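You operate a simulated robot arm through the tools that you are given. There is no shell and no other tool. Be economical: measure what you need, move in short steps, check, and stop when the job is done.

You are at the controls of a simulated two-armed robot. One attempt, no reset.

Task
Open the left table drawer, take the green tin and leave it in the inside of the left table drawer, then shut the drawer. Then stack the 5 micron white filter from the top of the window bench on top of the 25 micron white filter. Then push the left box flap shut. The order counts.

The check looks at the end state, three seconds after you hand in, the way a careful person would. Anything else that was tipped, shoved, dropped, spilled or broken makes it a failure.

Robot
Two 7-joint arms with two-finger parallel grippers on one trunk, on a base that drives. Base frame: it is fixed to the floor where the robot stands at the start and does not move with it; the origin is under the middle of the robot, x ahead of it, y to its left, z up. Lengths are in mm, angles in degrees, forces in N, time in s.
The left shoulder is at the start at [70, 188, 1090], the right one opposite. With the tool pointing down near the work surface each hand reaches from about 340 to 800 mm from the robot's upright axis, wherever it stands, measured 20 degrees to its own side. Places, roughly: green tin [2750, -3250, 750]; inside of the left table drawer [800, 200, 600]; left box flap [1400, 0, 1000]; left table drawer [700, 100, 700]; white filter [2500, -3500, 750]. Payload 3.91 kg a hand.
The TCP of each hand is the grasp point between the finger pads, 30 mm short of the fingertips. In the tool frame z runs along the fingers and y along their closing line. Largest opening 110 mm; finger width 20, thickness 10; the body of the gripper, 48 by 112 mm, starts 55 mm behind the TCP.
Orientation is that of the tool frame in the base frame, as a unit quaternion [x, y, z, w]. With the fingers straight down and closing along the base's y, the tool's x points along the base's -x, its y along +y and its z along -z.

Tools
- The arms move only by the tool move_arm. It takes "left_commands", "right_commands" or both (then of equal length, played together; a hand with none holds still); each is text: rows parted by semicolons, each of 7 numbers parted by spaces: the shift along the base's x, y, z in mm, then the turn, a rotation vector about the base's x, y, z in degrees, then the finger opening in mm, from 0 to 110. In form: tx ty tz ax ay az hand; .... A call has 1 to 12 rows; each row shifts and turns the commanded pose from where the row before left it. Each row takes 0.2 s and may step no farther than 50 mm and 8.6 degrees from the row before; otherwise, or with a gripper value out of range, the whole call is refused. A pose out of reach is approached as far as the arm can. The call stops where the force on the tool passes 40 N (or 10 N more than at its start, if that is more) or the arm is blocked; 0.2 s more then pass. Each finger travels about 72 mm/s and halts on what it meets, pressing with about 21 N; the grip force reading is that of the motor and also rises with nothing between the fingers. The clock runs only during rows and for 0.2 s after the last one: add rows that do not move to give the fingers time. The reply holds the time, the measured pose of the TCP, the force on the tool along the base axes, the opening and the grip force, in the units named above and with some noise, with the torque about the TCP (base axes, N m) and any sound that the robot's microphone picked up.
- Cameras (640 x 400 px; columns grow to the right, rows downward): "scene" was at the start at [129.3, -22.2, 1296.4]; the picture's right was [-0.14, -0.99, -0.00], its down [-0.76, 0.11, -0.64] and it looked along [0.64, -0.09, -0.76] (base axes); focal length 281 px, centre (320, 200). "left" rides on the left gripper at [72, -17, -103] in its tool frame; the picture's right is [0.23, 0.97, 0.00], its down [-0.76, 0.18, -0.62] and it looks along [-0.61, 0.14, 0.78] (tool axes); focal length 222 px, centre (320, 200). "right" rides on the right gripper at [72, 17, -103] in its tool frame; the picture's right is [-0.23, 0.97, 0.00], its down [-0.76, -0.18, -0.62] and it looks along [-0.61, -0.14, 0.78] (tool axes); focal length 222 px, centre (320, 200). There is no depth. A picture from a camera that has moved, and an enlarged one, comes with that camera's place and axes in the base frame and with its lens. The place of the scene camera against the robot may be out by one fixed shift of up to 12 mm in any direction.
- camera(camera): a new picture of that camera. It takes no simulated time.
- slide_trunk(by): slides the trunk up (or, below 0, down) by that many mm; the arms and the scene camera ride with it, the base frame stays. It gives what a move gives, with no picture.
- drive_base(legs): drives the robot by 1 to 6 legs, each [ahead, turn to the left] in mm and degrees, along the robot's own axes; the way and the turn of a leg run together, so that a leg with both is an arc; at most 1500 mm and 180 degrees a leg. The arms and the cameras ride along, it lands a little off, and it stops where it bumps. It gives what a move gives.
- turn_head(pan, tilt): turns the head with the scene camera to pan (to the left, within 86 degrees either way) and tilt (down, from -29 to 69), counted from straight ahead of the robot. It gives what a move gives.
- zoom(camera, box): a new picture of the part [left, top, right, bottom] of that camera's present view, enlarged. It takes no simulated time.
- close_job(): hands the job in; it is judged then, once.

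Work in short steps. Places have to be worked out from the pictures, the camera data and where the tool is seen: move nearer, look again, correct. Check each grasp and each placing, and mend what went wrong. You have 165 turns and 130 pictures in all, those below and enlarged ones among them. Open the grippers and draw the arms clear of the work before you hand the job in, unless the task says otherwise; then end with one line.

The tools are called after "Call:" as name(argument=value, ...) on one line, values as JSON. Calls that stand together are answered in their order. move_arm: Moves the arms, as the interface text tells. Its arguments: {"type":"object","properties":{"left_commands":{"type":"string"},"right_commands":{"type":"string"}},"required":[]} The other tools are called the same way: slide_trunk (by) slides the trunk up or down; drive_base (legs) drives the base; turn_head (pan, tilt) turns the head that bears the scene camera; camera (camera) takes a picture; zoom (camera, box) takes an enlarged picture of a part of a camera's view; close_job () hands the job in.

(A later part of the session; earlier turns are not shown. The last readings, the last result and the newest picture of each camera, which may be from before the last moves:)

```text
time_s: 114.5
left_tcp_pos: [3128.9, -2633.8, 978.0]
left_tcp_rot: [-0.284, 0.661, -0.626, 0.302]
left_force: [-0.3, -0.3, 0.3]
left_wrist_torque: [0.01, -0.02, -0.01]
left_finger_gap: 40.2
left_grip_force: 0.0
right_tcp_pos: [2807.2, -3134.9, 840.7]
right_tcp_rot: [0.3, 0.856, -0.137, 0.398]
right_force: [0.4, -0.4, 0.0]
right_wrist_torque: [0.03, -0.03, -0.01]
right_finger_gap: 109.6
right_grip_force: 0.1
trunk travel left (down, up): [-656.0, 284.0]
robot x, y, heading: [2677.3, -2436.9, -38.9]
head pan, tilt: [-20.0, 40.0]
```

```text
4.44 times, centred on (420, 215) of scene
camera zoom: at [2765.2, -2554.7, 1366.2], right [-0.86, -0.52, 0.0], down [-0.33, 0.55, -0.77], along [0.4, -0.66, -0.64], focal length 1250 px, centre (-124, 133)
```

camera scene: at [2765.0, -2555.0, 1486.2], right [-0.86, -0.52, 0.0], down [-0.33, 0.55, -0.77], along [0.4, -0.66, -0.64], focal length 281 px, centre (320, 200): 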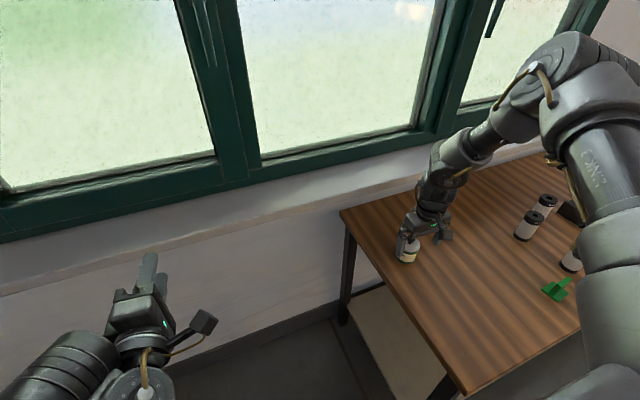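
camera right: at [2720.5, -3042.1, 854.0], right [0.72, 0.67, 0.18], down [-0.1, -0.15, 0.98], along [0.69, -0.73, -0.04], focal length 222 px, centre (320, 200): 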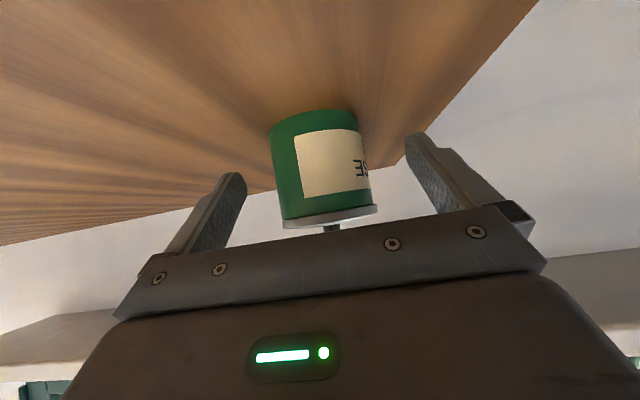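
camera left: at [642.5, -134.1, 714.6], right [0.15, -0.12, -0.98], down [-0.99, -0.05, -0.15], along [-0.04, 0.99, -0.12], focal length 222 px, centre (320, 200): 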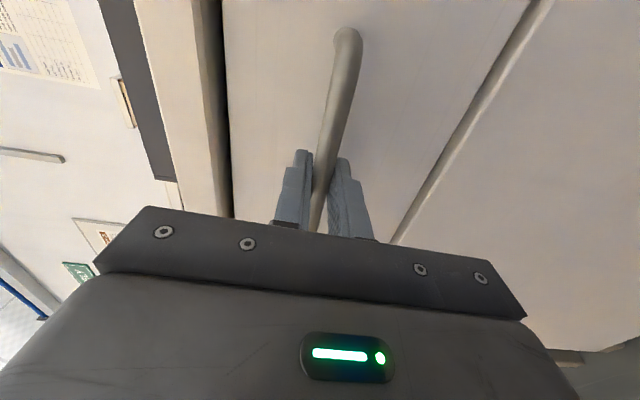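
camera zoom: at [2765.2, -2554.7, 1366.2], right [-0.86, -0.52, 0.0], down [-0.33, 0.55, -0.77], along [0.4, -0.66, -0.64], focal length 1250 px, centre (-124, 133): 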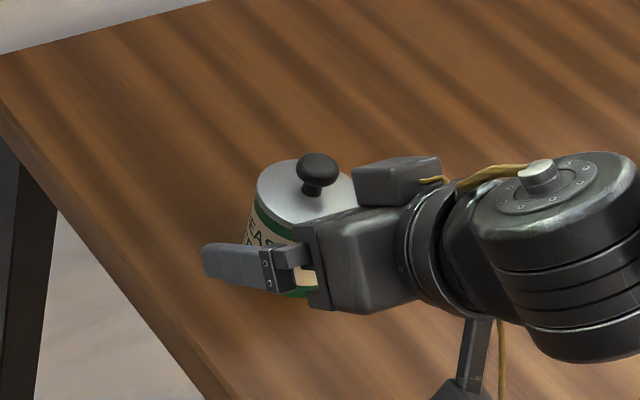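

The tin body is between the fingers with the lid above. Close.

Call:
move_arm(right_commands="0 0 0 0 0 0 80;0 0 0 0 0 0 50;0 0 0 0 0 0 50;0 0 0 0 0 0 50;0 0 0 0 0 0 50")

Call:
slide_trunk(by=40)

Call:
camera(camera="right")

Call:
zoom(camera="scene", box=[360, 170, 480, 260])

```text
time_s: 115.7
left_tcp_pos: [3128.8, -2633.4, 976.7]
left_tcp_rot: [-0.283, 0.66, -0.626, 0.302]
left_force: [0.1, 0.0, 0.6]
left_wrist_torque: [-0.03, 0.0, -0.03]
left_finger_gap: 40.1
left_grip_force: 0.1
right_tcp_pos: [2809.0, -3134.0, 842.9]
right_tcp_rot: [0.3, 0.856, -0.137, 0.398]
right_force: [-0.2, 0.6, -0.8]
right_wrist_torque: [-0.04, 0.05, 0.02]
right_finger_gap: 58.6
right_grip_force: 20.7
trunk travel left (down, up): [-656.0, 284.0]
robot x, y, heading: [2677.4, -2437.9, -39.2]
head pan, tilt: [-20.0, 40.0]
```

```text
time_s: 116.6
left_tcp_pos: [3131.1, -2635.0, 1017.0]
left_tcp_rot: [-0.283, 0.661, -0.626, 0.302]
left_force: [-0.1, -0.5, 0.2]
left_wrist_torque: [0.02, 0.01, 0.01]
left_finger_gap: 39.8
left_grip_force: 0.0
right_tcp_pos: [2808.9, -3134.8, 882.0]
right_tcp_rot: [0.3, 0.856, -0.137, 0.398]
right_force: [0.2, -0.7, -1.8]
right_wrist_torque: [0.03, -0.01, -0.02]
right_finger_gap: 58.3
right_grip_force: 21.3
trunk travel left (down, up): [-696.0, 244.0]
robot x, y, heading: [2679.0, -2442.5, -38.7]
head pan, tilt: [-20.0, 40.0]
```

```text
75 pictures are left
camera right: at [2720.6, -3042.7, 893.3], right [0.72, 0.67, 0.18], down [-0.1, -0.15, 0.98], along [0.69, -0.73, -0.04], focal length 222 px, centre (320, 200)
```

right: 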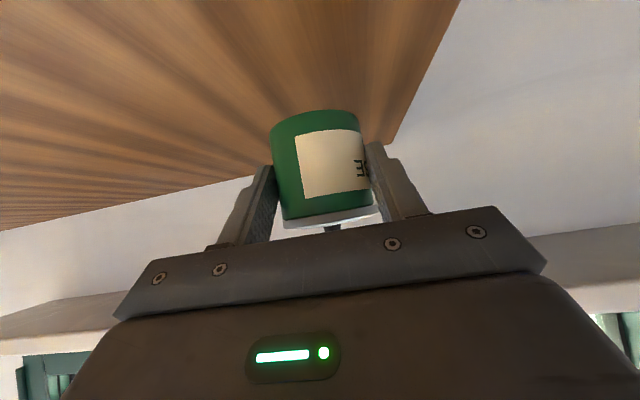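

```text
4.44 times, centred on (420, 215) of scene
camera zoom: at [2765.6, -2555.7, 1406.0], right [-0.86, -0.52, 0.0], down [-0.33, 0.55, -0.77], along [0.4, -0.66, -0.64], focal length 1250 px, centre (-124, 133)
```

zoom: 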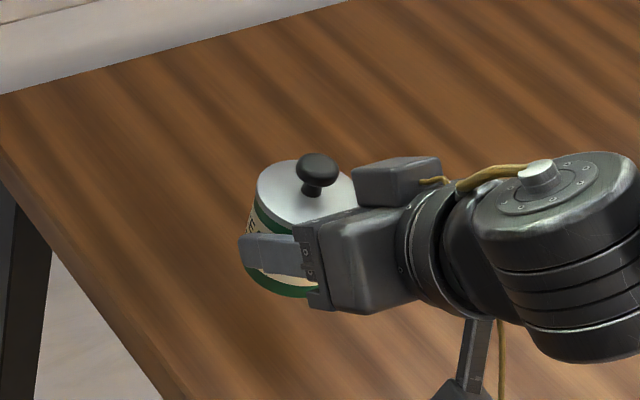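

The whole tin with lid is held (58.5 mm). Raise 60 mm, back away from the bench, then tuck the hand in for travel.

Call:
slide_trunk(by=60)

Call:
drive_base(legs=[[-600, 0]])

Call:
move_arm(right_commands="10 20 0 0 0 0 50;15 25 0 0 0 0 50;15 25 0 0 0 0 50;15 25 0 0 0 0 50;10 20 0 0 0 0 50;0 0 0 0 0 0 50")

Call:
turn_head(pan=-60, tilt=40)

Call:
camera(camera="scene")

```text
time_s: 117.6
left_tcp_pos: [3130.0, -2635.1, 1077.2]
left_tcp_rot: [-0.283, 0.662, -0.625, 0.301]
left_force: [-1.0, -0.1, 0.0]
left_wrist_torque: [0.02, 0.0, -0.01]
left_finger_gap: 40.1
left_grip_force: 0.1
right_tcp_pos: [2808.2, -3134.3, 940.7]
right_tcp_rot: [0.301, 0.856, -0.137, 0.397]
right_force: [0.3, 0.1, -1.9]
right_wrist_torque: [0.01, 0.01, 0.0]
right_finger_gap: 58.2
right_grip_force: 20.7
trunk travel left (down, up): [-756.0, 184.0]
robot x, y, heading: [2679.8, -2438.1, -39.0]
head pan, tilt: [-20.0, 40.0]
```

```text
time_s: 120.9
left_tcp_pos: [2666.7, -2261.9, 1076.5]
left_tcp_rot: [-0.282, 0.662, -0.627, 0.299]
left_force: [-0.6, 1.1, -0.5]
left_wrist_torque: [0.0, -0.01, 0.0]
left_finger_gap: 39.7
left_grip_force: 0.1
right_tcp_pos: [2343.0, -2761.0, 941.9]
right_tcp_rot: [0.302, 0.856, -0.138, 0.396]
right_force: [0.5, 0.3, -2.9]
right_wrist_torque: [0.01, 0.06, 0.01]
right_finger_gap: 58.3
right_grip_force: 20.8
trunk travel left (down, up): [-756.0, 184.0]
robot x, y, heading: [2213.3, -2062.4, -39.2]
head pan, tilt: [-20.0, 40.0]
```

```text
time_s: 122.3
left_tcp_pos: [2665.4, -2262.1, 1076.1]
left_tcp_rot: [-0.282, 0.662, -0.626, 0.301]
left_force: [0.3, -0.5, -0.4]
left_wrist_torque: [-0.01, 0.01, 0.04]
left_finger_gap: 40.0
left_grip_force: 0.0
right_tcp_pos: [2402.0, -2657.0, 941.4]
right_tcp_rot: [0.303, 0.856, -0.137, 0.397]
right_force: [-1.0, -0.4, -2.1]
right_wrist_torque: [0.04, 0.03, 0.0]
right_finger_gap: 58.4
right_grip_force: 21.6
right hand out of reach, approached as far as the arm can: row 5
trunk travel left (down, up): [-756.0, 184.0]
robot x, y, heading: [2218.1, -2065.7, -39.0]
head pan, tilt: [-20.0, 40.0]
```

```text
time_s: 123.4
left_tcp_pos: [2666.5, -2261.0, 1077.1]
left_tcp_rot: [-0.281, 0.662, -0.627, 0.3]
left_force: [0.3, -0.3, -0.8]
left_wrist_torque: [0.03, -0.02, -0.02]
left_finger_gap: 40.0
left_grip_force: 0.0
right_tcp_pos: [2401.9, -2656.8, 941.2]
right_tcp_rot: [0.302, 0.855, -0.138, 0.398]
right_force: [-0.9, 0.3, -1.8]
right_wrist_torque: [0.04, 0.04, 0.01]
right_finger_gap: 58.6
right_grip_force: 21.0
trunk travel left (down, up): [-756.0, 184.0]
robot x, y, heading: [2219.1, -2066.9, -39.3]
head pan, tilt: [-60.0, 40.0]
```

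```text
73 pictures are left
camera scene: at [2245.1, -2192.2, 1466.1], right [-0.99, 0.16, 0.0], down [0.1, 0.64, -0.77], along [-0.12, -0.76, -0.64], focal length 281 px, centre (320, 200)
```

scene: 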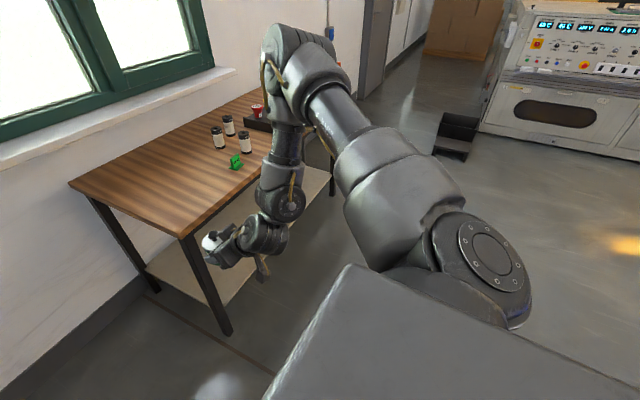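

To lower the pitched hand into the drawer, it should point along the drawer's width, so I'll turn around (heading ≈143°) and come back with the right hand on the table side.

Call:
drive_base(legs=[[0, -92], [0, -92], [1300, 0], [325, 0], [0, 6.8]])

Call:
turn_head(pan=-25, tilt=40)

Call:
camera(camera="scene")

```text
time_s: 140.2
left_tcp_pos: [586.4, -760.4, 1077.3]
left_tcp_rot: [0.655, 0.298, -0.315, -0.619]
left_force: [-0.2, 0.6, -0.8]
left_wrist_torque: [-0.03, 0.0, 0.0]
left_finger_gap: 40.0
left_grip_force: 0.1
right_tcp_pos: [830.4, -351.4, 941.2]
right_tcp_rot: [0.863, -0.28, -0.4, -0.127]
right_force: [-0.4, 0.4, -2.0]
right_wrist_torque: [-0.03, -0.06, -0.01]
right_finger_gap: 58.4
right_grip_force: 20.7
trunk travel left (down, up): [-756.0, 184.0]
robot x, y, heading: [1044.1, -933.3, 143.6]
head pan, tilt: [-60.0, 40.0]
```

```text
time_s: 141.2
left_tcp_pos: [588.4, -758.7, 1077.0]
left_tcp_rot: [0.655, 0.299, -0.315, -0.619]
left_force: [-0.2, 0.0, 0.6]
left_wrist_torque: [-0.01, 0.01, 0.0]
left_finger_gap: 39.9
left_grip_force: 0.1
right_tcp_pos: [831.1, -352.0, 942.3]
right_tcp_rot: [0.863, -0.28, -0.4, -0.127]
right_force: [0.0, -1.0, -2.2]
right_wrist_torque: [-0.04, -0.05, 0.02]
right_finger_gap: 58.7
right_grip_force: 20.5
trunk travel left (down, up): [-756.0, 184.0]
robot x, y, heading: [1047.7, -934.0, 143.9]
head pan, tilt: [-25.0, 40.0]
```

```text
72 pictures are left
camera scene: at [967.4, -838.6, 1466.1], right [0.88, 0.48, 0.0], down [0.31, -0.56, -0.77], along [-0.37, 0.67, -0.64], focal length 281 px, centre (320, 200)
```

scene: 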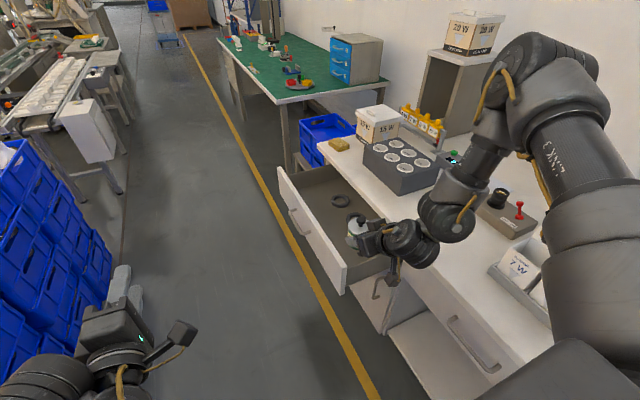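

Drawer spans s≈236–831 with rings at d≈395; the tin will go to s≈430, d≈280, in front of the rings. Drive up alongside.

Call:
drive_base(legs=[[0, 9.1], [454, 0], [0, -9.3]])

Call:
camera(camera="scene")

```text
time_s: 145.2
left_tcp_pos: [184.9, -552.0, 1077.7]
left_tcp_rot: [0.655, 0.297, -0.316, -0.619]
left_force: [-0.3, 1.3, 0.5]
left_wrist_torque: [-0.01, -0.01, 0.04]
left_finger_gap: 40.0
left_grip_force: 0.0
right_tcp_pos: [429.9, -146.2, 940.9]
right_tcp_rot: [0.862, -0.283, -0.399, -0.129]
right_force: [0.4, 0.7, -2.1]
right_wrist_torque: [-0.04, -0.06, 0.02]
right_finger_gap: 58.4
right_grip_force: 21.0
trunk travel left (down, up): [-756.0, 184.0]
robot x, y, heading: [642.0, -728.7, 143.5]
head pan, tilt: [-25.0, 40.0]
```

```text
71 pictures are left
camera scene: at [564.7, -633.7, 1466.0], right [0.88, 0.48, 0.0], down [0.31, -0.56, -0.77], along [-0.37, 0.67, -0.64], focal length 281 px, centre (320, 200)
```

scene: 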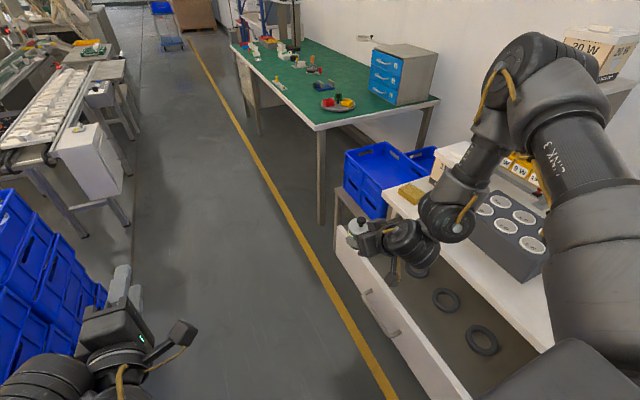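

Shift the tin inward 142 mm over the drawer, then look.

Call:
move_arm(right_commands="21 28.5 0 0 0 0 50;21 28.5 0 0 0 0 50;21 28.5 0 0 0 0 50;21 28.5 0 0 0 0 50;0 0 0 0 0 0 50")

Call:
slide_trunk(by=-100)

Call:
camera(camera="scene")

Call:
camera(camera="right")

```text
time_s: 146.4
left_tcp_pos: [184.2, -554.5, 1077.0]
left_tcp_rot: [0.655, 0.298, -0.314, -0.619]
left_force: [-0.3, -0.6, 0.1]
left_wrist_torque: [-0.02, 0.03, 0.02]
left_finger_gap: 40.2
left_grip_force: 0.0
right_tcp_pos: [513.1, -32.6, 941.4]
right_tcp_rot: [0.863, -0.281, -0.4, -0.129]
right_force: [-0.1, -0.7, -2.6]
right_wrist_torque: [-0.01, -0.07, 0.0]
right_finger_gap: 58.1
right_grip_force: 21.1
trunk travel left (down, up): [-756.0, 184.0]
robot x, y, heading: [644.5, -726.5, 143.6]
head pan, tilt: [-25.0, 40.0]
```

```text
time_s: 147.8
left_tcp_pos: [185.5, -553.2, 977.5]
left_tcp_rot: [0.655, 0.298, -0.315, -0.62]
left_force: [-0.4, 0.3, 0.5]
left_wrist_torque: [0.01, 0.01, 0.0]
left_finger_gap: 40.1
left_grip_force: 0.1
right_tcp_pos: [512.9, -33.2, 842.6]
right_tcp_rot: [0.863, -0.282, -0.4, -0.128]
right_force: [0.5, 0.3, -2.9]
right_wrist_torque: [-0.01, -0.04, 0.02]
right_finger_gap: 58.4
right_grip_force: 21.3
trunk travel left (down, up): [-656.0, 284.0]
robot x, y, heading: [642.4, -726.7, 143.7]
head pan, tilt: [-25.0, 40.0]
```

```text
70 pictures are left
camera scene: at [565.1, -634.4, 1366.2], right [0.88, 0.48, 0.0], down [0.31, -0.56, -0.77], along [-0.37, 0.67, -0.64], focal length 281 px, centre (320, 200)
```

scene: 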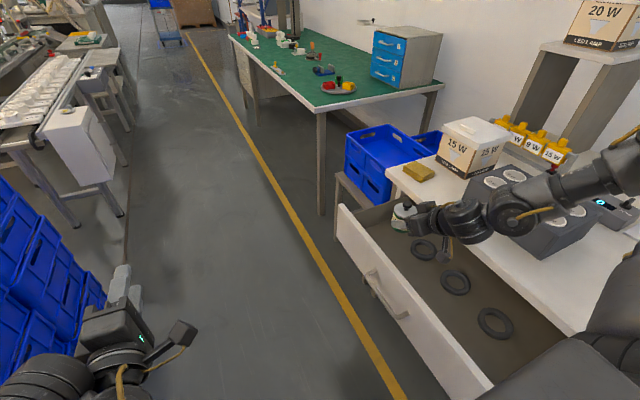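

```text
69 pictures are left
camera right: at [604.9, -120.1, 853.9], right [-0.69, -0.7, 0.18], down [0.09, 0.16, 0.98], along [-0.72, 0.7, -0.04], focal length 222 px, centre (320, 200)
```

right: 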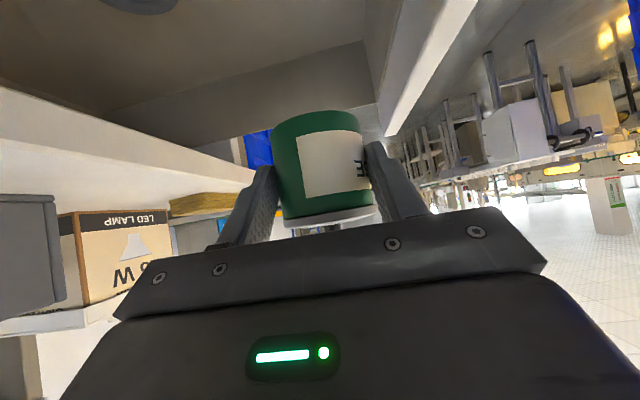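

The forearm could come down on the grey block if I lower by trunk. Raise the trunk again and lower with the arm instead.

Call:
slide_trunk(by=140)

Call:
move_arm(right_commands="0 0 -35 0 0 0 50;0 0 -35 0 0 0 50;0 0 -35 0 0 0 50;0 0 -35 0 0 0 50;0 0 -30 0 0 0 50;0 0 0 0 0 0 50")

Call:
camera(camera="scene")

```text
time_s: 149.4
left_tcp_pos: [185.6, -552.3, 1116.5]
left_tcp_rot: [0.655, 0.298, -0.314, -0.619]
left_force: [0.1, 0.8, 0.1]
left_wrist_torque: [0.0, 0.02, -0.01]
left_finger_gap: 40.2
left_grip_force: 0.1
right_tcp_pos: [513.2, -32.6, 982.2]
right_tcp_rot: [0.862, -0.282, -0.4, -0.129]
right_force: [0.3, 0.5, -2.1]
right_wrist_torque: [-0.01, -0.06, 0.02]
right_finger_gap: 58.4
right_grip_force: 21.0
trunk travel left (down, up): [-796.0, 144.0]
robot x, y, heading: [643.8, -731.9, 143.4]
head pan, tilt: [-25.0, 40.0]
```

```text
time_s: 150.8
left_tcp_pos: [184.8, -552.3, 1118.1]
left_tcp_rot: [0.655, 0.298, -0.314, -0.619]
left_force: [0.2, -0.7, 0.2]
left_wrist_torque: [0.05, 0.03, 0.0]
left_finger_gap: 40.0
left_grip_force: 0.0
right_tcp_pos: [517.2, -25.1, 944.4]
right_tcp_rot: [0.863, -0.282, -0.4, -0.128]
right_force: [-0.8, 0.3, -1.8]
right_wrist_torque: [-0.01, 0.0, -0.01]
right_finger_gap: 58.4
right_grip_force: 20.7
right hand out of reach, approached as far as the arm can: row 2, 3, 4, 5
trunk travel left (down, up): [-796.0, 144.0]
robot x, y, heading: [644.6, -732.9, 143.5]
head pan, tilt: [-25.0, 40.0]
```

```text
68 pictures are left
camera scene: at [564.9, -633.9, 1506.1], right [0.88, 0.48, 0.0], down [0.31, -0.56, -0.77], along [-0.37, 0.67, -0.64], focal length 281 px, centre (320, 200)
```

scene: 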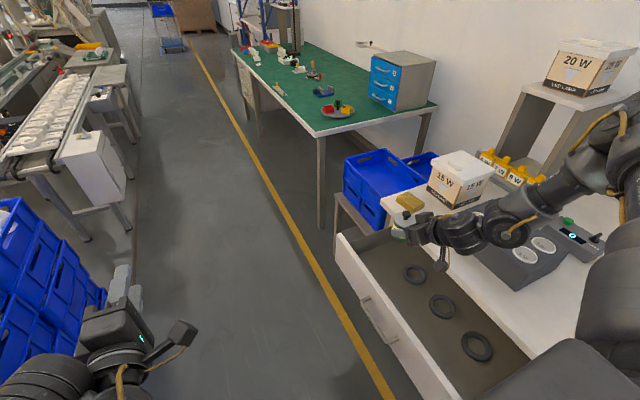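

That pose hits joint limits. A diagonal approach (heading ≈98°) keeps the elbow over the free table edge and clears the drawer front; tuck the hand back, drive there.

Call:
move_arm(right_commands="-22 -30 0 0 0 0 50;-22 -30 0 0 0 0 50;-22 -30 0 0 0 0 50;-22 -31 0 0 0 0 50;0 0 0 0 0 0 50")

Call:
drive_base(legs=[[0, 5.7], [353, 0], [0, -50.7]])

Call:
camera(camera="scene")

```text
time_s: 152.0
left_tcp_pos: [185.0, -552.7, 1119.0]
left_tcp_rot: [0.654, 0.296, -0.316, -0.62]
left_force: [1.2, -0.5, 0.6]
left_wrist_torque: [0.01, 0.01, -0.02]
left_finger_gap: 39.9
left_grip_force: 0.0
right_tcp_pos: [439.0, -128.8, 976.1]
right_tcp_rot: [0.861, -0.284, -0.401, -0.129]
right_force: [0.2, 0.4, -2.0]
right_wrist_torque: [-0.05, 0.0, -0.01]
right_finger_gap: 58.2
right_grip_force: 21.2
right hand out of reach, approached as far as the arm can: row 1, 2, 3, 4
trunk travel left (down, up): [-796.0, 144.0]
robot x, y, heading: [646.9, -731.7, 143.8]
head pan, tilt: [-25.0, 40.0]
```

```text
time_s: 157.1
left_tcp_pos: [133.8, -100.7, 1117.6]
left_tcp_rot: [0.719, 0.028, -0.057, -0.693]
left_force: [0.5, 0.1, -0.7]
left_wrist_torque: [-0.02, -0.02, 0.0]
left_finger_gap: 40.1
left_grip_force: 0.0
right_tcp_pos: [612.5, 22.9, 975.0]
right_tcp_rot: [0.692, -0.587, -0.322, -0.27]
right_force: [0.5, 0.6, -2.3]
right_wrist_torque: [-0.05, -0.01, 0.04]
right_finger_gap: 58.4
right_grip_force: 20.7
trunk travel left (down, up): [-796.0, 144.0]
robot x, y, heading: [338.9, -546.0, 99.0]
head pan, tilt: [-25.0, 40.0]
```

```text
67 pictures are left
camera scene: at [356.9, -427.1, 1506.1], right [0.96, -0.27, 0.0], down [-0.18, -0.62, -0.77], along [0.21, 0.74, -0.64], focal length 281 px, centre (320, 200)
```

scene: 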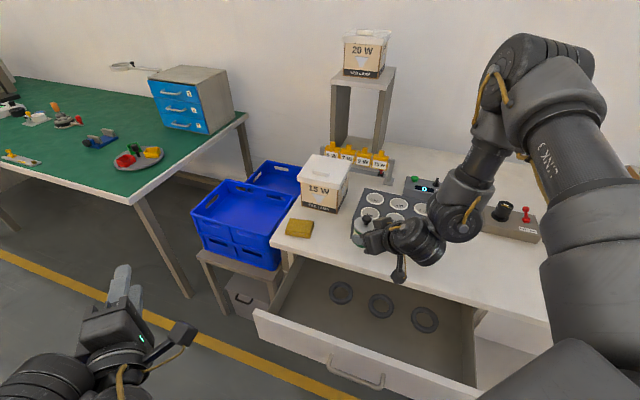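

Good spot, but a heading of ~115° gives more clearance to the drawer front. Adjust the base.

Call:
drive_base(legs=[[0, 44.5], [-110, 0], [0, -28.5]])

Call:
camera(camera="scene")

```text
time_s: 161.8
left_tcp_pos: [112.9, -237.5, 1118.1]
left_tcp_rot: [0.709, 0.122, -0.149, -0.678]
left_force: [0.0, -0.1, -0.9]
left_wrist_torque: [0.0, -0.01, 0.01]
left_finger_gap: 40.0
left_grip_force: 0.1
right_tcp_pos: [540.6, 9.5, 975.7]
right_tcp_rot: [0.764, -0.49, -0.355, -0.225]
right_force: [0.4, 0.2, -1.2]
right_wrist_torque: [-0.08, -0.01, 0.02]
right_finger_gap: 58.3
right_grip_force: 20.8
trunk travel left (down, up): [-796.0, 144.0]
robot x, y, heading: [427.5, -618.4, 114.2]
head pan, tilt: [-25.0, 40.0]
```

```text
66 pictures are left
camera scene: at [410.2, -494.0, 1506.1], right [1.0, -0.01, 0.0], down [-0.01, -0.64, -0.77], along [0.01, 0.77, -0.64], focal length 281 px, centre (320, 200)
```

scene: 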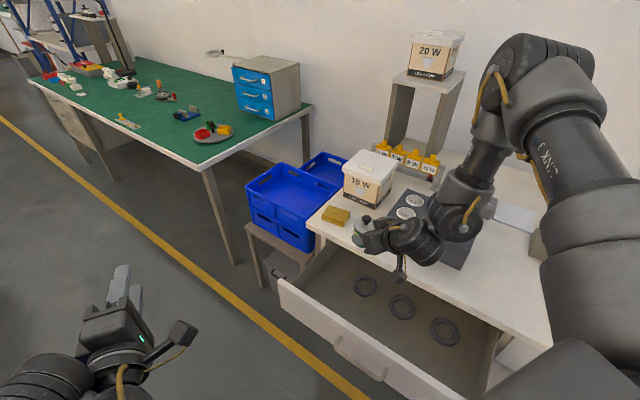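

TCP is at s≈429, d≈329. Pull 14 mm toward the aisle and lower 170 mm by trunk, then check.

Call:
move_arm(right_commands="-8 -11 0 0 0 0 50;0 0 0 0 0 0 50")

Call:
slide_trunk(by=-170)

Call:
camera(camera="scene")

Call:
camera(camera="right")

```text
time_s: 162.3
left_tcp_pos: [113.2, -238.0, 1118.1]
left_tcp_rot: [0.709, 0.123, -0.148, -0.678]
left_force: [0.5, -0.2, 0.0]
left_wrist_torque: [0.01, 0.0, 0.0]
left_finger_gap: 39.8
left_grip_force: 0.0
right_tcp_pos: [534.0, -3.4, 987.0]
right_tcp_rot: [0.764, -0.49, -0.355, -0.225]
right_force: [-0.1, 0.3, -2.9]
right_wrist_torque: [-0.04, -0.03, -0.01]
right_finger_gap: 58.6
right_grip_force: 21.0
right hand out of reach, approached as far as the arm can: row 1
trunk travel left (down, up): [-796.0, 144.0]
robot x, y, heading: [427.5, -615.7, 114.3]
head pan, tilt: [-25.0, 40.0]
```

```text
time_s: 164.3
left_tcp_pos: [112.9, -238.1, 947.8]
left_tcp_rot: [0.709, 0.123, -0.149, -0.678]
left_force: [0.6, 1.3, -0.1]
left_wrist_torque: [-0.01, 0.03, 0.01]
left_finger_gap: 40.1
left_grip_force: 0.0
right_tcp_pos: [534.4, -4.2, 816.0]
right_tcp_rot: [0.764, -0.49, -0.355, -0.226]
right_force: [-0.6, 0.4, -2.1]
right_wrist_torque: [-0.05, -0.04, 0.02]
right_finger_gap: 58.5
right_grip_force: 21.2
trunk travel left (down, up): [-626.0, 314.0]
robot x, y, heading: [429.3, -613.1, 114.5]
head pan, tilt: [-25.0, 40.0]
```

```text
65 pictures are left
camera scene: at [410.5, -494.3, 1336.2], right [1.0, -0.01, 0.0], down [-0.01, -0.64, -0.77], along [0.01, 0.77, -0.64], focal length 281 px, centre (320, 200)
```

scene: 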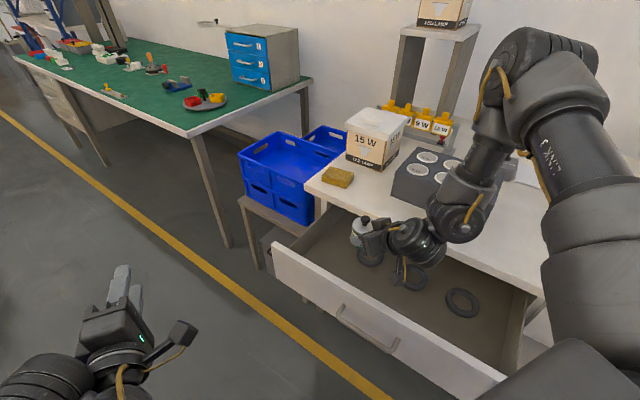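

```text
64 pictures are left
camera right: at [571.9, -124.8, 828.2], right [-0.95, -0.27, 0.18], down [0.16, 0.09, 0.98], along [-0.28, 0.96, -0.04], focal length 222 px, centre (320, 200)
```

right: 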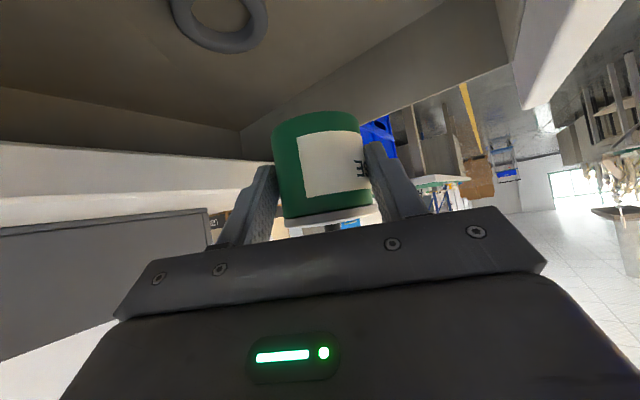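

Clear so far. Lower 95 mm more and check again.

Call:
slide_trunk(by=-95)

Call:
camera(camera="scene")

Call:
camera(camera="right")

```text
time_s: 165.6
left_tcp_pos: [112.9, -237.6, 851.9]
left_tcp_rot: [0.708, 0.123, -0.15, -0.679]
left_force: [0.2, -0.1, 0.1]
left_wrist_torque: [-0.01, 0.01, -0.01]
left_finger_gap: 40.0
left_grip_force: 0.0
right_tcp_pos: [535.6, -3.7, 721.1]
right_tcp_rot: [0.764, -0.49, -0.354, -0.226]
right_force: [-0.3, 1.1, -1.3]
right_wrist_torque: [-0.03, -0.01, 0.0]
right_finger_gap: 58.5
right_grip_force: 20.8
trunk travel left (down, up): [-531.0, 409.0]
robot x, y, heading: [430.6, -614.8, 114.2]
head pan, tilt: [-25.0, 40.0]
```

```text
63 pictures are left
camera scene: at [410.5, -494.4, 1241.2], right [1.0, -0.01, 0.0], down [-0.01, -0.64, -0.77], along [0.01, 0.77, -0.64], focal length 281 px, centre (320, 200)
```

scene: 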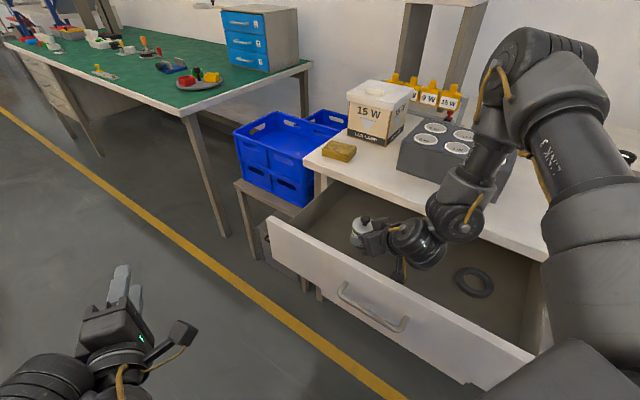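

```text
62 pictures are left
camera right: at [571.9, -124.8, 733.2], right [-0.95, -0.27, 0.18], down [0.16, 0.09, 0.98], along [-0.28, 0.96, -0.04], focal length 222 px, centre (320, 200)
```

right: 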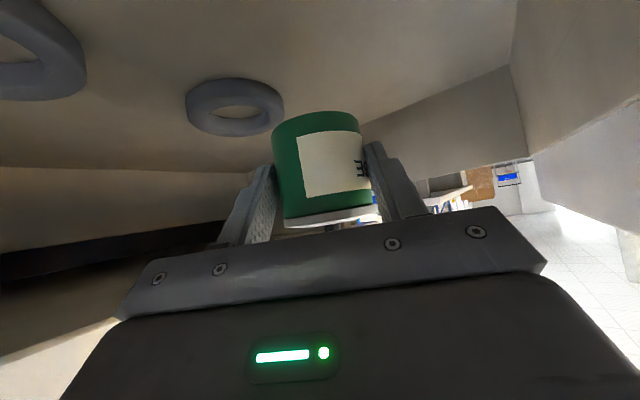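

Rings are clear of the tin. Lower 38 mm, then feel for the floor in small steps.

Call:
slide_trunk(by=-38)

Call:
zoom(camera="scene", box=[320, 170, 520, 295])

Call:
camera(camera="right")

```text
time_s: 166.4
left_tcp_pos: [113.5, -236.8, 813.0]
left_tcp_rot: [0.708, 0.123, -0.149, -0.679]
left_force: [0.0, 0.7, -0.4]
left_wrist_torque: [-0.02, 0.01, 0.0]
left_finger_gap: 40.1
left_grip_force: 0.0
right_tcp_pos: [535.3, -3.9, 682.7]
right_tcp_rot: [0.764, -0.489, -0.355, -0.226]
right_force: [0.3, -0.2, -2.2]
right_wrist_torque: [-0.04, -0.03, 0.02]
right_finger_gap: 58.6
right_grip_force: 20.9
trunk travel left (down, up): [-493.0, 447.0]
robot x, y, heading: [428.3, -614.2, 114.2]
head pan, tilt: [-25.0, 40.0]
```

```text
3.20 times, centred on (420, 232) of scene
camera zoom: at [410.5, -494.4, 1203.1], right [1.0, -0.01, 0.0], down [-0.01, -0.64, -0.77], along [0.01, 0.77, -0.64], focal length 900 px, centre (0, 96)
```

zoom: 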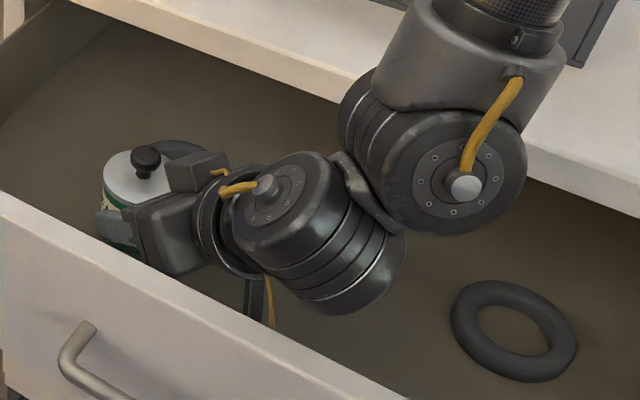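

```text
60 pictures are left
camera right: at [571.9, -124.9, 695.2], right [-0.95, -0.27, 0.18], down [0.16, 0.09, 0.98], along [-0.28, 0.96, -0.04], focal length 222 px, centre (320, 200)
```

right: 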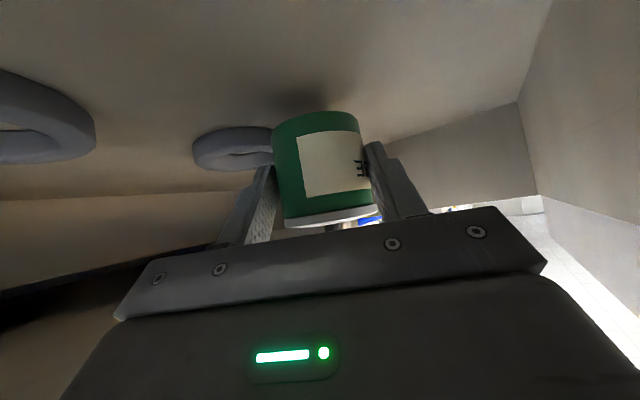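

Still above the floor. Small further steps down, watching the force.

Call:
slide_trunk(by=-8)

Call:
slide_trunk(by=-5)

Call:
camera(camera="right")

```text
time_s: 166.9
left_tcp_pos: [112.5, -238.1, 805.9]
left_tcp_rot: [0.708, 0.123, -0.148, -0.679]
left_force: [0.3, 0.2, 0.4]
left_wrist_torque: [0.0, 0.02, -0.03]
left_finger_gap: 39.8
left_grip_force: 0.1
right_tcp_pos: [534.8, -3.6, 675.8]
right_tcp_rot: [0.764, -0.49, -0.355, -0.225]
right_force: [-0.9, 0.7, -1.6]
right_wrist_torque: [-0.03, -0.03, 0.02]
right_finger_gap: 58.4
right_grip_force: 21.4
trunk travel left (down, up): [-485.0, 455.0]
robot x, y, heading: [424.7, -613.3, 114.4]
head pan, tilt: [-25.0, 40.0]
```

```text
time_s: 167.5
left_tcp_pos: [112.8, -238.3, 801.8]
left_tcp_rot: [0.709, 0.123, -0.149, -0.678]
left_force: [0.4, -0.3, -0.1]
left_wrist_torque: [-0.02, -0.01, 0.02]
left_finger_gap: 40.2
left_grip_force: 0.0
right_tcp_pos: [535.2, -3.6, 669.6]
right_tcp_rot: [0.764, -0.489, -0.355, -0.225]
right_force: [0.5, 0.2, -2.3]
right_wrist_torque: [-0.04, -0.02, -0.02]
right_finger_gap: 58.4
right_grip_force: 20.5
trunk travel left (down, up): [-480.0, 460.0]
robot x, y, heading: [425.4, -608.8, 114.6]
head pan, tilt: [-25.0, 40.0]
```

```text
59 pictures are left
camera right: at [571.9, -124.8, 682.1], right [-0.95, -0.27, 0.18], down [0.16, 0.09, 0.98], along [-0.28, 0.96, -0.04], focal length 222 px, centre (320, 200)
```

right: 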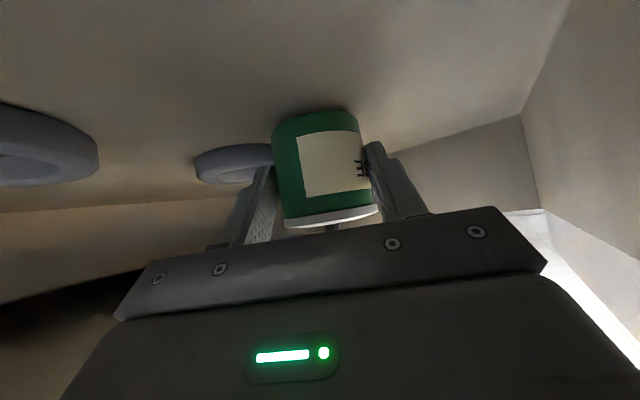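

The contact shadow is nearly closed. Continue in 3 mm steps.

Call:
slide_trunk(by=-3)

Call:
slide_trunk(by=-3)

Call:
slide_trunk(by=-3)

```text
time_s: 168.0
left_tcp_pos: [113.4, -238.3, 798.9]
left_tcp_rot: [0.708, 0.123, -0.149, -0.679]
left_force: [-0.4, -0.1, 0.3]
left_wrist_torque: [0.02, 0.02, 0.02]
left_finger_gap: 39.9
left_grip_force: 0.1
right_tcp_pos: [535.6, -4.7, 665.5]
right_tcp_rot: [0.763, -0.49, -0.355, -0.227]
right_force: [-0.8, 0.1, -1.9]
right_wrist_torque: [-0.05, -0.02, 0.01]
right_finger_gap: 58.6
right_grip_force: 21.1
trunk travel left (down, up): [-477.0, 463.0]
robot x, y, heading: [427.4, -615.8, 114.5]
head pan, tilt: [-25.0, 40.0]
```

```text
time_s: 168.5
left_tcp_pos: [111.6, -239.7, 795.6]
left_tcp_rot: [0.708, 0.122, -0.148, -0.68]
left_force: [-0.5, -0.5, -0.9]
left_wrist_torque: [-0.02, 0.03, -0.02]
left_finger_gap: 40.0
left_grip_force: 0.1
right_tcp_pos: [533.1, -5.3, 665.1]
right_tcp_rot: [0.763, -0.489, -0.356, -0.226]
right_force: [0.9, 0.4, 6.9]
right_wrist_torque: [0.15, -0.23, -0.01]
right_finger_gap: 58.4
right_grip_force: 21.0
trunk travel left (down, up): [-474.0, 466.0]
robot x, y, heading: [428.3, -615.1, 114.4]
head pan, tilt: [-25.0, 40.0]
```

```text
time_s: 169.1
left_tcp_pos: [113.3, -240.7, 792.6]
left_tcp_rot: [0.708, 0.123, -0.149, -0.679]
left_force: [-0.3, -0.9, -0.5]
left_wrist_torque: [0.02, -0.02, 0.01]
left_finger_gap: 39.9
left_grip_force: 0.0
right_tcp_pos: [534.9, -4.6, 663.2]
right_tcp_rot: [0.763, -0.49, -0.356, -0.227]
right_force: [0.6, -0.1, 16.5]
right_wrist_torque: [0.48, 0.14, -0.03]
right_finger_gap: 58.8
right_grip_force: 21.4
trunk travel left (down, up): [-471.0, 469.0]
robot x, y, heading: [427.7, -613.9, 114.3]
head pan, tilt: [-25.0, 40.0]
```

Contact with the drawer floor. Relieve 2 mm and open to 80 mm.

Call:
slide_trunk(by=2)

Call:
move_arm(right_commands="0 0 0 0 0 0 65;0 0 0 0 0 0 75;0 0 0 0 0 0 82;0 0 0 0 0 0 82")

Call:
camera(camera="right")

```text
time_s: 169.6
left_tcp_pos: [112.6, -238.3, 793.8]
left_tcp_rot: [0.709, 0.123, -0.149, -0.678]
left_force: [1.5, 0.3, 0.5]
left_wrist_torque: [0.04, -0.04, -0.01]
left_finger_gap: 39.6
left_grip_force: 0.0
right_tcp_pos: [532.2, -5.4, 661.8]
right_tcp_rot: [0.764, -0.49, -0.355, -0.225]
right_force: [-3.0, 1.7, 8.6]
right_wrist_torque: [0.5, 0.3, 0.06]
right_finger_gap: 58.7
right_grip_force: 21.0
trunk travel left (down, up): [-473.0, 467.0]
robot x, y, heading: [428.0, -614.3, 114.2]
head pan, tilt: [-25.0, 40.0]
```

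```text
time_s: 170.6
left_tcp_pos: [112.8, -236.8, 794.3]
left_tcp_rot: [0.709, 0.123, -0.148, -0.679]
left_force: [0.9, 0.5, -0.6]
left_wrist_torque: [-0.01, 0.01, 0.0]
left_finger_gap: 39.7
left_grip_force: 0.2
right_tcp_pos: [535.0, -5.3, 663.7]
right_tcp_rot: [0.764, -0.489, -0.355, -0.226]
right_force: [0.1, -0.2, 0.2]
right_wrist_torque: [-0.01, 0.0, 0.01]
right_finger_gap: 82.1
right_grip_force: 0.0
trunk travel left (down, up): [-473.0, 467.0]
robot x, y, heading: [427.4, -614.7, 114.3]
head pan, tilt: [-25.0, 40.0]
```

```text
58 pictures are left
camera right: at [571.9, -124.9, 675.1], right [-0.95, -0.27, 0.18], down [0.16, 0.09, 0.98], along [-0.28, 0.96, -0.04], focal length 222 px, centre (320, 200)
```

right: 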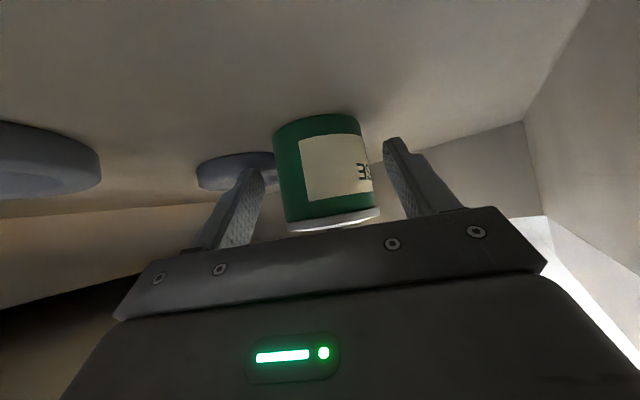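

The tin stands free. Raise straight up and check.

Call:
slide_trunk(by=60)

Call:
slide_trunk(by=220)

Call:
camera(camera="scene")

```text
time_s: 171.6
left_tcp_pos: [113.9, -237.6, 854.2]
left_tcp_rot: [0.708, 0.123, -0.148, -0.679]
left_force: [0.0, 1.5, 0.3]
left_wrist_torque: [0.05, -0.01, -0.03]
left_finger_gap: 40.1
left_grip_force: 0.0
right_tcp_pos: [533.0, -3.8, 722.0]
right_tcp_rot: [0.764, -0.49, -0.355, -0.224]
right_force: [-0.7, 0.9, -1.2]
right_wrist_torque: [-0.02, -0.02, 0.0]
right_finger_gap: 82.0
right_grip_force: 0.0
trunk travel left (down, up): [-533.0, 407.0]
robot x, y, heading: [426.7, -615.5, 114.2]
head pan, tilt: [-25.0, 40.0]
```

```text
time_s: 173.9
left_tcp_pos: [112.9, -238.5, 1074.1]
left_tcp_rot: [0.709, 0.123, -0.148, -0.678]
left_force: [0.0, -0.2, -0.4]
left_wrist_torque: [0.0, 0.0, -0.03]
left_finger_gap: 40.1
left_grip_force: 0.0
right_tcp_pos: [534.9, -3.2, 943.0]
right_tcp_rot: [0.764, -0.49, -0.355, -0.225]
right_force: [0.6, 0.1, -0.4]
right_wrist_torque: [0.02, -0.01, 0.01]
right_finger_gap: 82.0
right_grip_force: 0.0
trunk travel left (down, up): [-753.0, 187.0]
robot x, y, heading: [424.7, -615.4, 114.2]
head pan, tilt: [-25.0, 40.0]
```

```text
57 pictures are left
camera scene: at [410.4, -494.2, 1463.1], right [1.0, -0.01, 0.0], down [-0.01, -0.64, -0.77], along [0.01, 0.77, -0.64], focal length 281 px, centre (320, 200)
```

scene: 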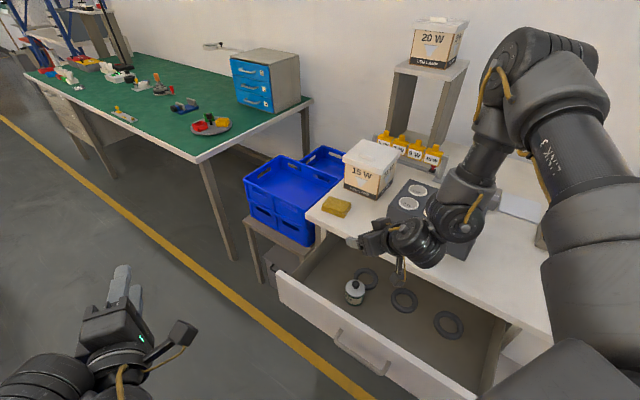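

The tin with its lid stands in the drawer. Raise for clearance, turn to face the drawer, and back up so the left hand can push it shut.

Call:
slide_trunk(by=100)

Call:
drive_base(legs=[[0, -59.7], [-255, 0]])

Call:
slide_trunk(by=-420)

Call:
turn_head(pan=20, tilt=30)

Call:
camera(camera="scene")

```text
time_s: 175.2
left_tcp_pos: [112.2, -237.6, 1173.8]
left_tcp_rot: [0.709, 0.123, -0.148, -0.679]
left_force: [-1.2, 1.0, -0.2]
left_wrist_torque: [-0.01, 0.0, 0.02]
left_finger_gap: 40.2
left_grip_force: 0.0
right_tcp_pos: [534.6, -4.1, 1041.8]
right_tcp_rot: [0.764, -0.49, -0.355, -0.225]
right_force: [1.0, -0.6, 0.0]
right_wrist_torque: [0.01, 0.01, 0.0]
right_finger_gap: 82.2
right_grip_force: 0.1
trunk travel left (down, up): [-853.0, 87.0]
robot x, y, heading: [428.0, -613.7, 114.5]
head pan, tilt: [-25.0, 40.0]
```

```text
time_s: 179.7
left_tcp_pos: [446.7, -361.9, 1173.3]
left_tcp_rot: [0.675, -0.248, 0.212, -0.662]
left_force: [0.5, -0.4, 0.4]
left_wrist_torque: [0.01, -0.01, 0.03]
left_finger_gap: 40.0
left_grip_force: 0.2
right_tcp_pos: [859.6, -610.4, 1041.5]
right_tcp_rot: [-0.416, 0.806, 0.195, 0.372]
right_force: [-0.1, -1.4, -0.5]
right_wrist_torque: [-0.02, 0.01, -0.04]
right_finger_gap: 81.9
right_grip_force: 0.1
trunk travel left (down, up): [-853.0, 87.0]
robot x, y, heading: [281.4, -823.6, 54.4]
head pan, tilt: [-25.0, 40.0]
```

```text
refused: -420 is not a number from -400 to 400
```

```text
time_s: 180.8
left_tcp_pos: [445.9, -363.7, 1174.6]
left_tcp_rot: [0.675, -0.248, 0.211, -0.662]
left_force: [0.5, 0.9, -1.1]
left_wrist_torque: [0.02, 0.02, 0.01]
left_finger_gap: 40.1
left_grip_force: 0.1
right_tcp_pos: [860.3, -610.5, 1042.5]
right_tcp_rot: [-0.416, 0.806, 0.194, 0.373]
right_force: [-0.5, 0.3, 0.7]
right_wrist_torque: [-0.01, 0.01, -0.01]
right_finger_gap: 81.7
right_grip_force: 0.1
trunk travel left (down, up): [-853.0, 87.0]
robot x, y, heading: [274.6, -826.0, 54.4]
head pan, tilt: [20.0, 30.0]
```

```text
56 pictures are left
camera scene: at [334.3, -706.9, 1578.4], right [0.96, -0.27, 0.0], down [-0.13, -0.48, -0.87], along [0.23, 0.83, -0.5], focal length 281 px, centre (320, 200)
```

scene: 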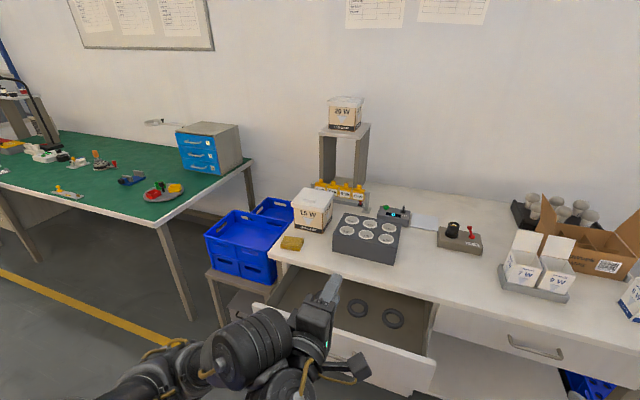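

Lower the trunk 400, close the left fingers and line up above the handle at z≈745.

Call:
slide_trunk(by=-400)

Call:
move_arm(left_commands="-12 8 -10 0 0 0 0;-11 8 -10 0 0 0 0;-11 9 -9 0 0 0 0;0 0 0 0 0 0 0;0 0 0 0 0 0 0")

Call:
camera(camera="left")

Call:
camera(camera="scene")

```text
time_s: 184.7
left_tcp_pos: [445.2, -363.7, 774.6]
left_tcp_rot: [0.675, -0.247, 0.211, -0.663]
left_force: [-0.4, -0.7, 0.8]
left_wrist_torque: [0.01, -0.01, -0.01]
left_finger_gap: 40.3
left_grip_force: 0.1
right_tcp_pos: [859.5, -611.2, 643.3]
right_tcp_rot: [-0.416, 0.806, 0.195, 0.373]
right_force: [0.9, 0.0, 0.0]
right_wrist_torque: [-0.02, -0.03, 0.0]
right_finger_gap: 81.9
right_grip_force: 0.0
trunk travel left (down, up): [-453.0, 487.0]
robot x, y, heading: [274.0, -821.3, 54.5]
head pan, tilt: [20.0, 30.0]
```

```text
time_s: 185.9
left_tcp_pos: [410.1, -337.5, 747.7]
left_tcp_rot: [0.676, -0.249, 0.21, -0.661]
left_force: [0.4, 0.2, 0.2]
left_wrist_torque: [0.0, 0.02, 0.05]
left_finger_gap: 0.0
left_grip_force: 21.1
right_tcp_pos: [859.4, -610.4, 643.5]
right_tcp_rot: [-0.416, 0.806, 0.194, 0.373]
right_force: [0.0, -0.7, 1.2]
right_wrist_torque: [0.02, -0.03, -0.01]
right_finger_gap: 82.0
right_grip_force: 0.1
trunk travel left (down, up): [-453.0, 487.0]
robot x, y, heading: [276.3, -825.3, 54.5]
head pan, tilt: [20.0, 30.0]
```

```text
55 pictures are left
camera left: at [404.8, -463.7, 764.8], right [0.12, -0.14, -0.98], down [-0.99, -0.02, -0.12], along [-0.01, 0.99, -0.15], focal length 222 px, centre (320, 200)
```

left: 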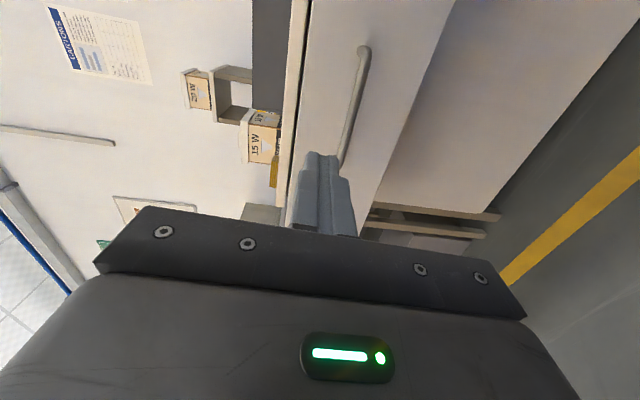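

```text
54 pictures are left
camera scene: at [333.7, -707.1, 1178.5], right [0.96, -0.27, 0.0], down [-0.13, -0.48, -0.87], along [0.23, 0.83, -0.5], focal length 281 px, centre (320, 200)
```

scene: 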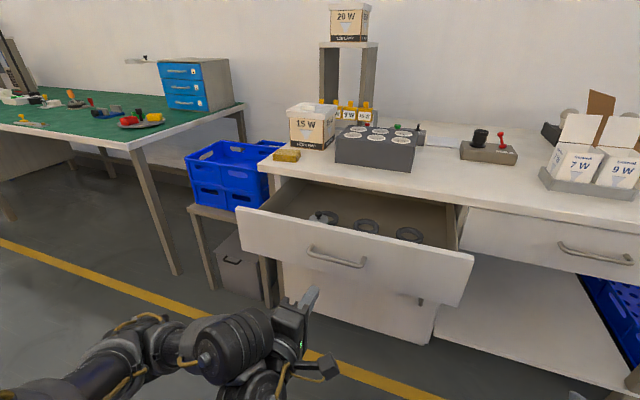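

Aligned above the handle. Advance to the panel and start pushing gently.

Call:
move_arm(left_commands="17.9 24.1 0 0 0 0 0;17.9 24.1 0 0 0 0 0;17.9 24.1 0 0 0 0 0;17.9 24.1 0 0 0 0 0;17.9 24.1 0 0 0 0 0;11.9 16.1 0 0 0 0 0;11.9 16.1 0 0 0 0 0;11.9 16.1 0 0 0 0 0;11.9 16.1 0 0 0 0 0;11.9 16.1 0 0 0 0 0")

Call:
camera(camera="scene")

```text
time_s: 188.1
left_tcp_pos: [526.0, -185.5, 745.3]
left_tcp_rot: [0.675, -0.247, 0.211, -0.663]
left_force: [0.0, 0.1, -0.1]
left_wrist_torque: [-0.01, -0.02, 0.04]
left_finger_gap: 0.4
left_grip_force: 21.2
left hand out of reach, approached as far as the arm can: row 8, 9, 10
right_tcp_pos: [858.9, -611.1, 642.4]
right_tcp_rot: [-0.417, 0.806, 0.195, 0.372]
right_force: [-0.6, 0.1, -0.6]
right_wrist_torque: [0.0, 0.0, 0.02]
right_finger_gap: 82.1
right_grip_force: 0.0
trunk travel left (down, up): [-453.0, 487.0]
robot x, y, heading: [276.4, -823.6, 54.5]
head pan, tilt: [20.0, 30.0]
```

```text
53 pictures are left
camera scene: at [333.6, -706.9, 1178.5], right [0.96, -0.27, 0.0], down [-0.13, -0.48, -0.87], along [0.23, 0.83, -0.5], focal length 281 px, centre (320, 200)
```

scene: 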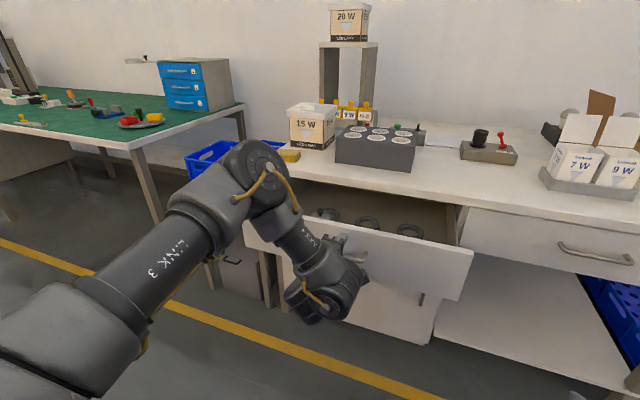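

Arm extent reached; push with the base instead, first 80 mm.

Call:
drive_base(legs=[[80, 0]])

Call:
camera(camera="scene")

```text
time_s: 189.2
left_tcp_pos: [573.0, -119.1, 745.4]
left_tcp_rot: [0.675, -0.248, 0.211, -0.662]
left_force: [-0.2, 0.6, -1.0]
left_wrist_torque: [-0.01, 0.01, 0.03]
left_finger_gap: 0.0
left_grip_force: 20.9
right_tcp_pos: [907.9, -544.5, 641.6]
right_tcp_rot: [-0.417, 0.806, 0.194, 0.371]
right_force: [-0.2, 0.5, 0.5]
right_wrist_torque: [0.01, -0.02, -0.01]
right_finger_gap: 81.9
right_grip_force: 0.1
trunk travel left (down, up): [-453.0, 487.0]
robot x, y, heading: [324.7, -755.2, 54.6]
head pan, tilt: [20.0, 30.0]
```

```text
52 pictures are left
camera scene: at [382.5, -639.3, 1178.3], right [0.96, -0.27, 0.0], down [-0.13, -0.48, -0.87], along [0.23, 0.83, -0.5], focal length 281 px, centre (320, 200)
```

scene: 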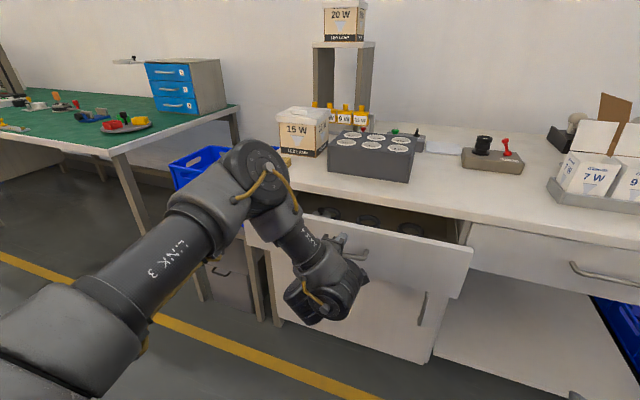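

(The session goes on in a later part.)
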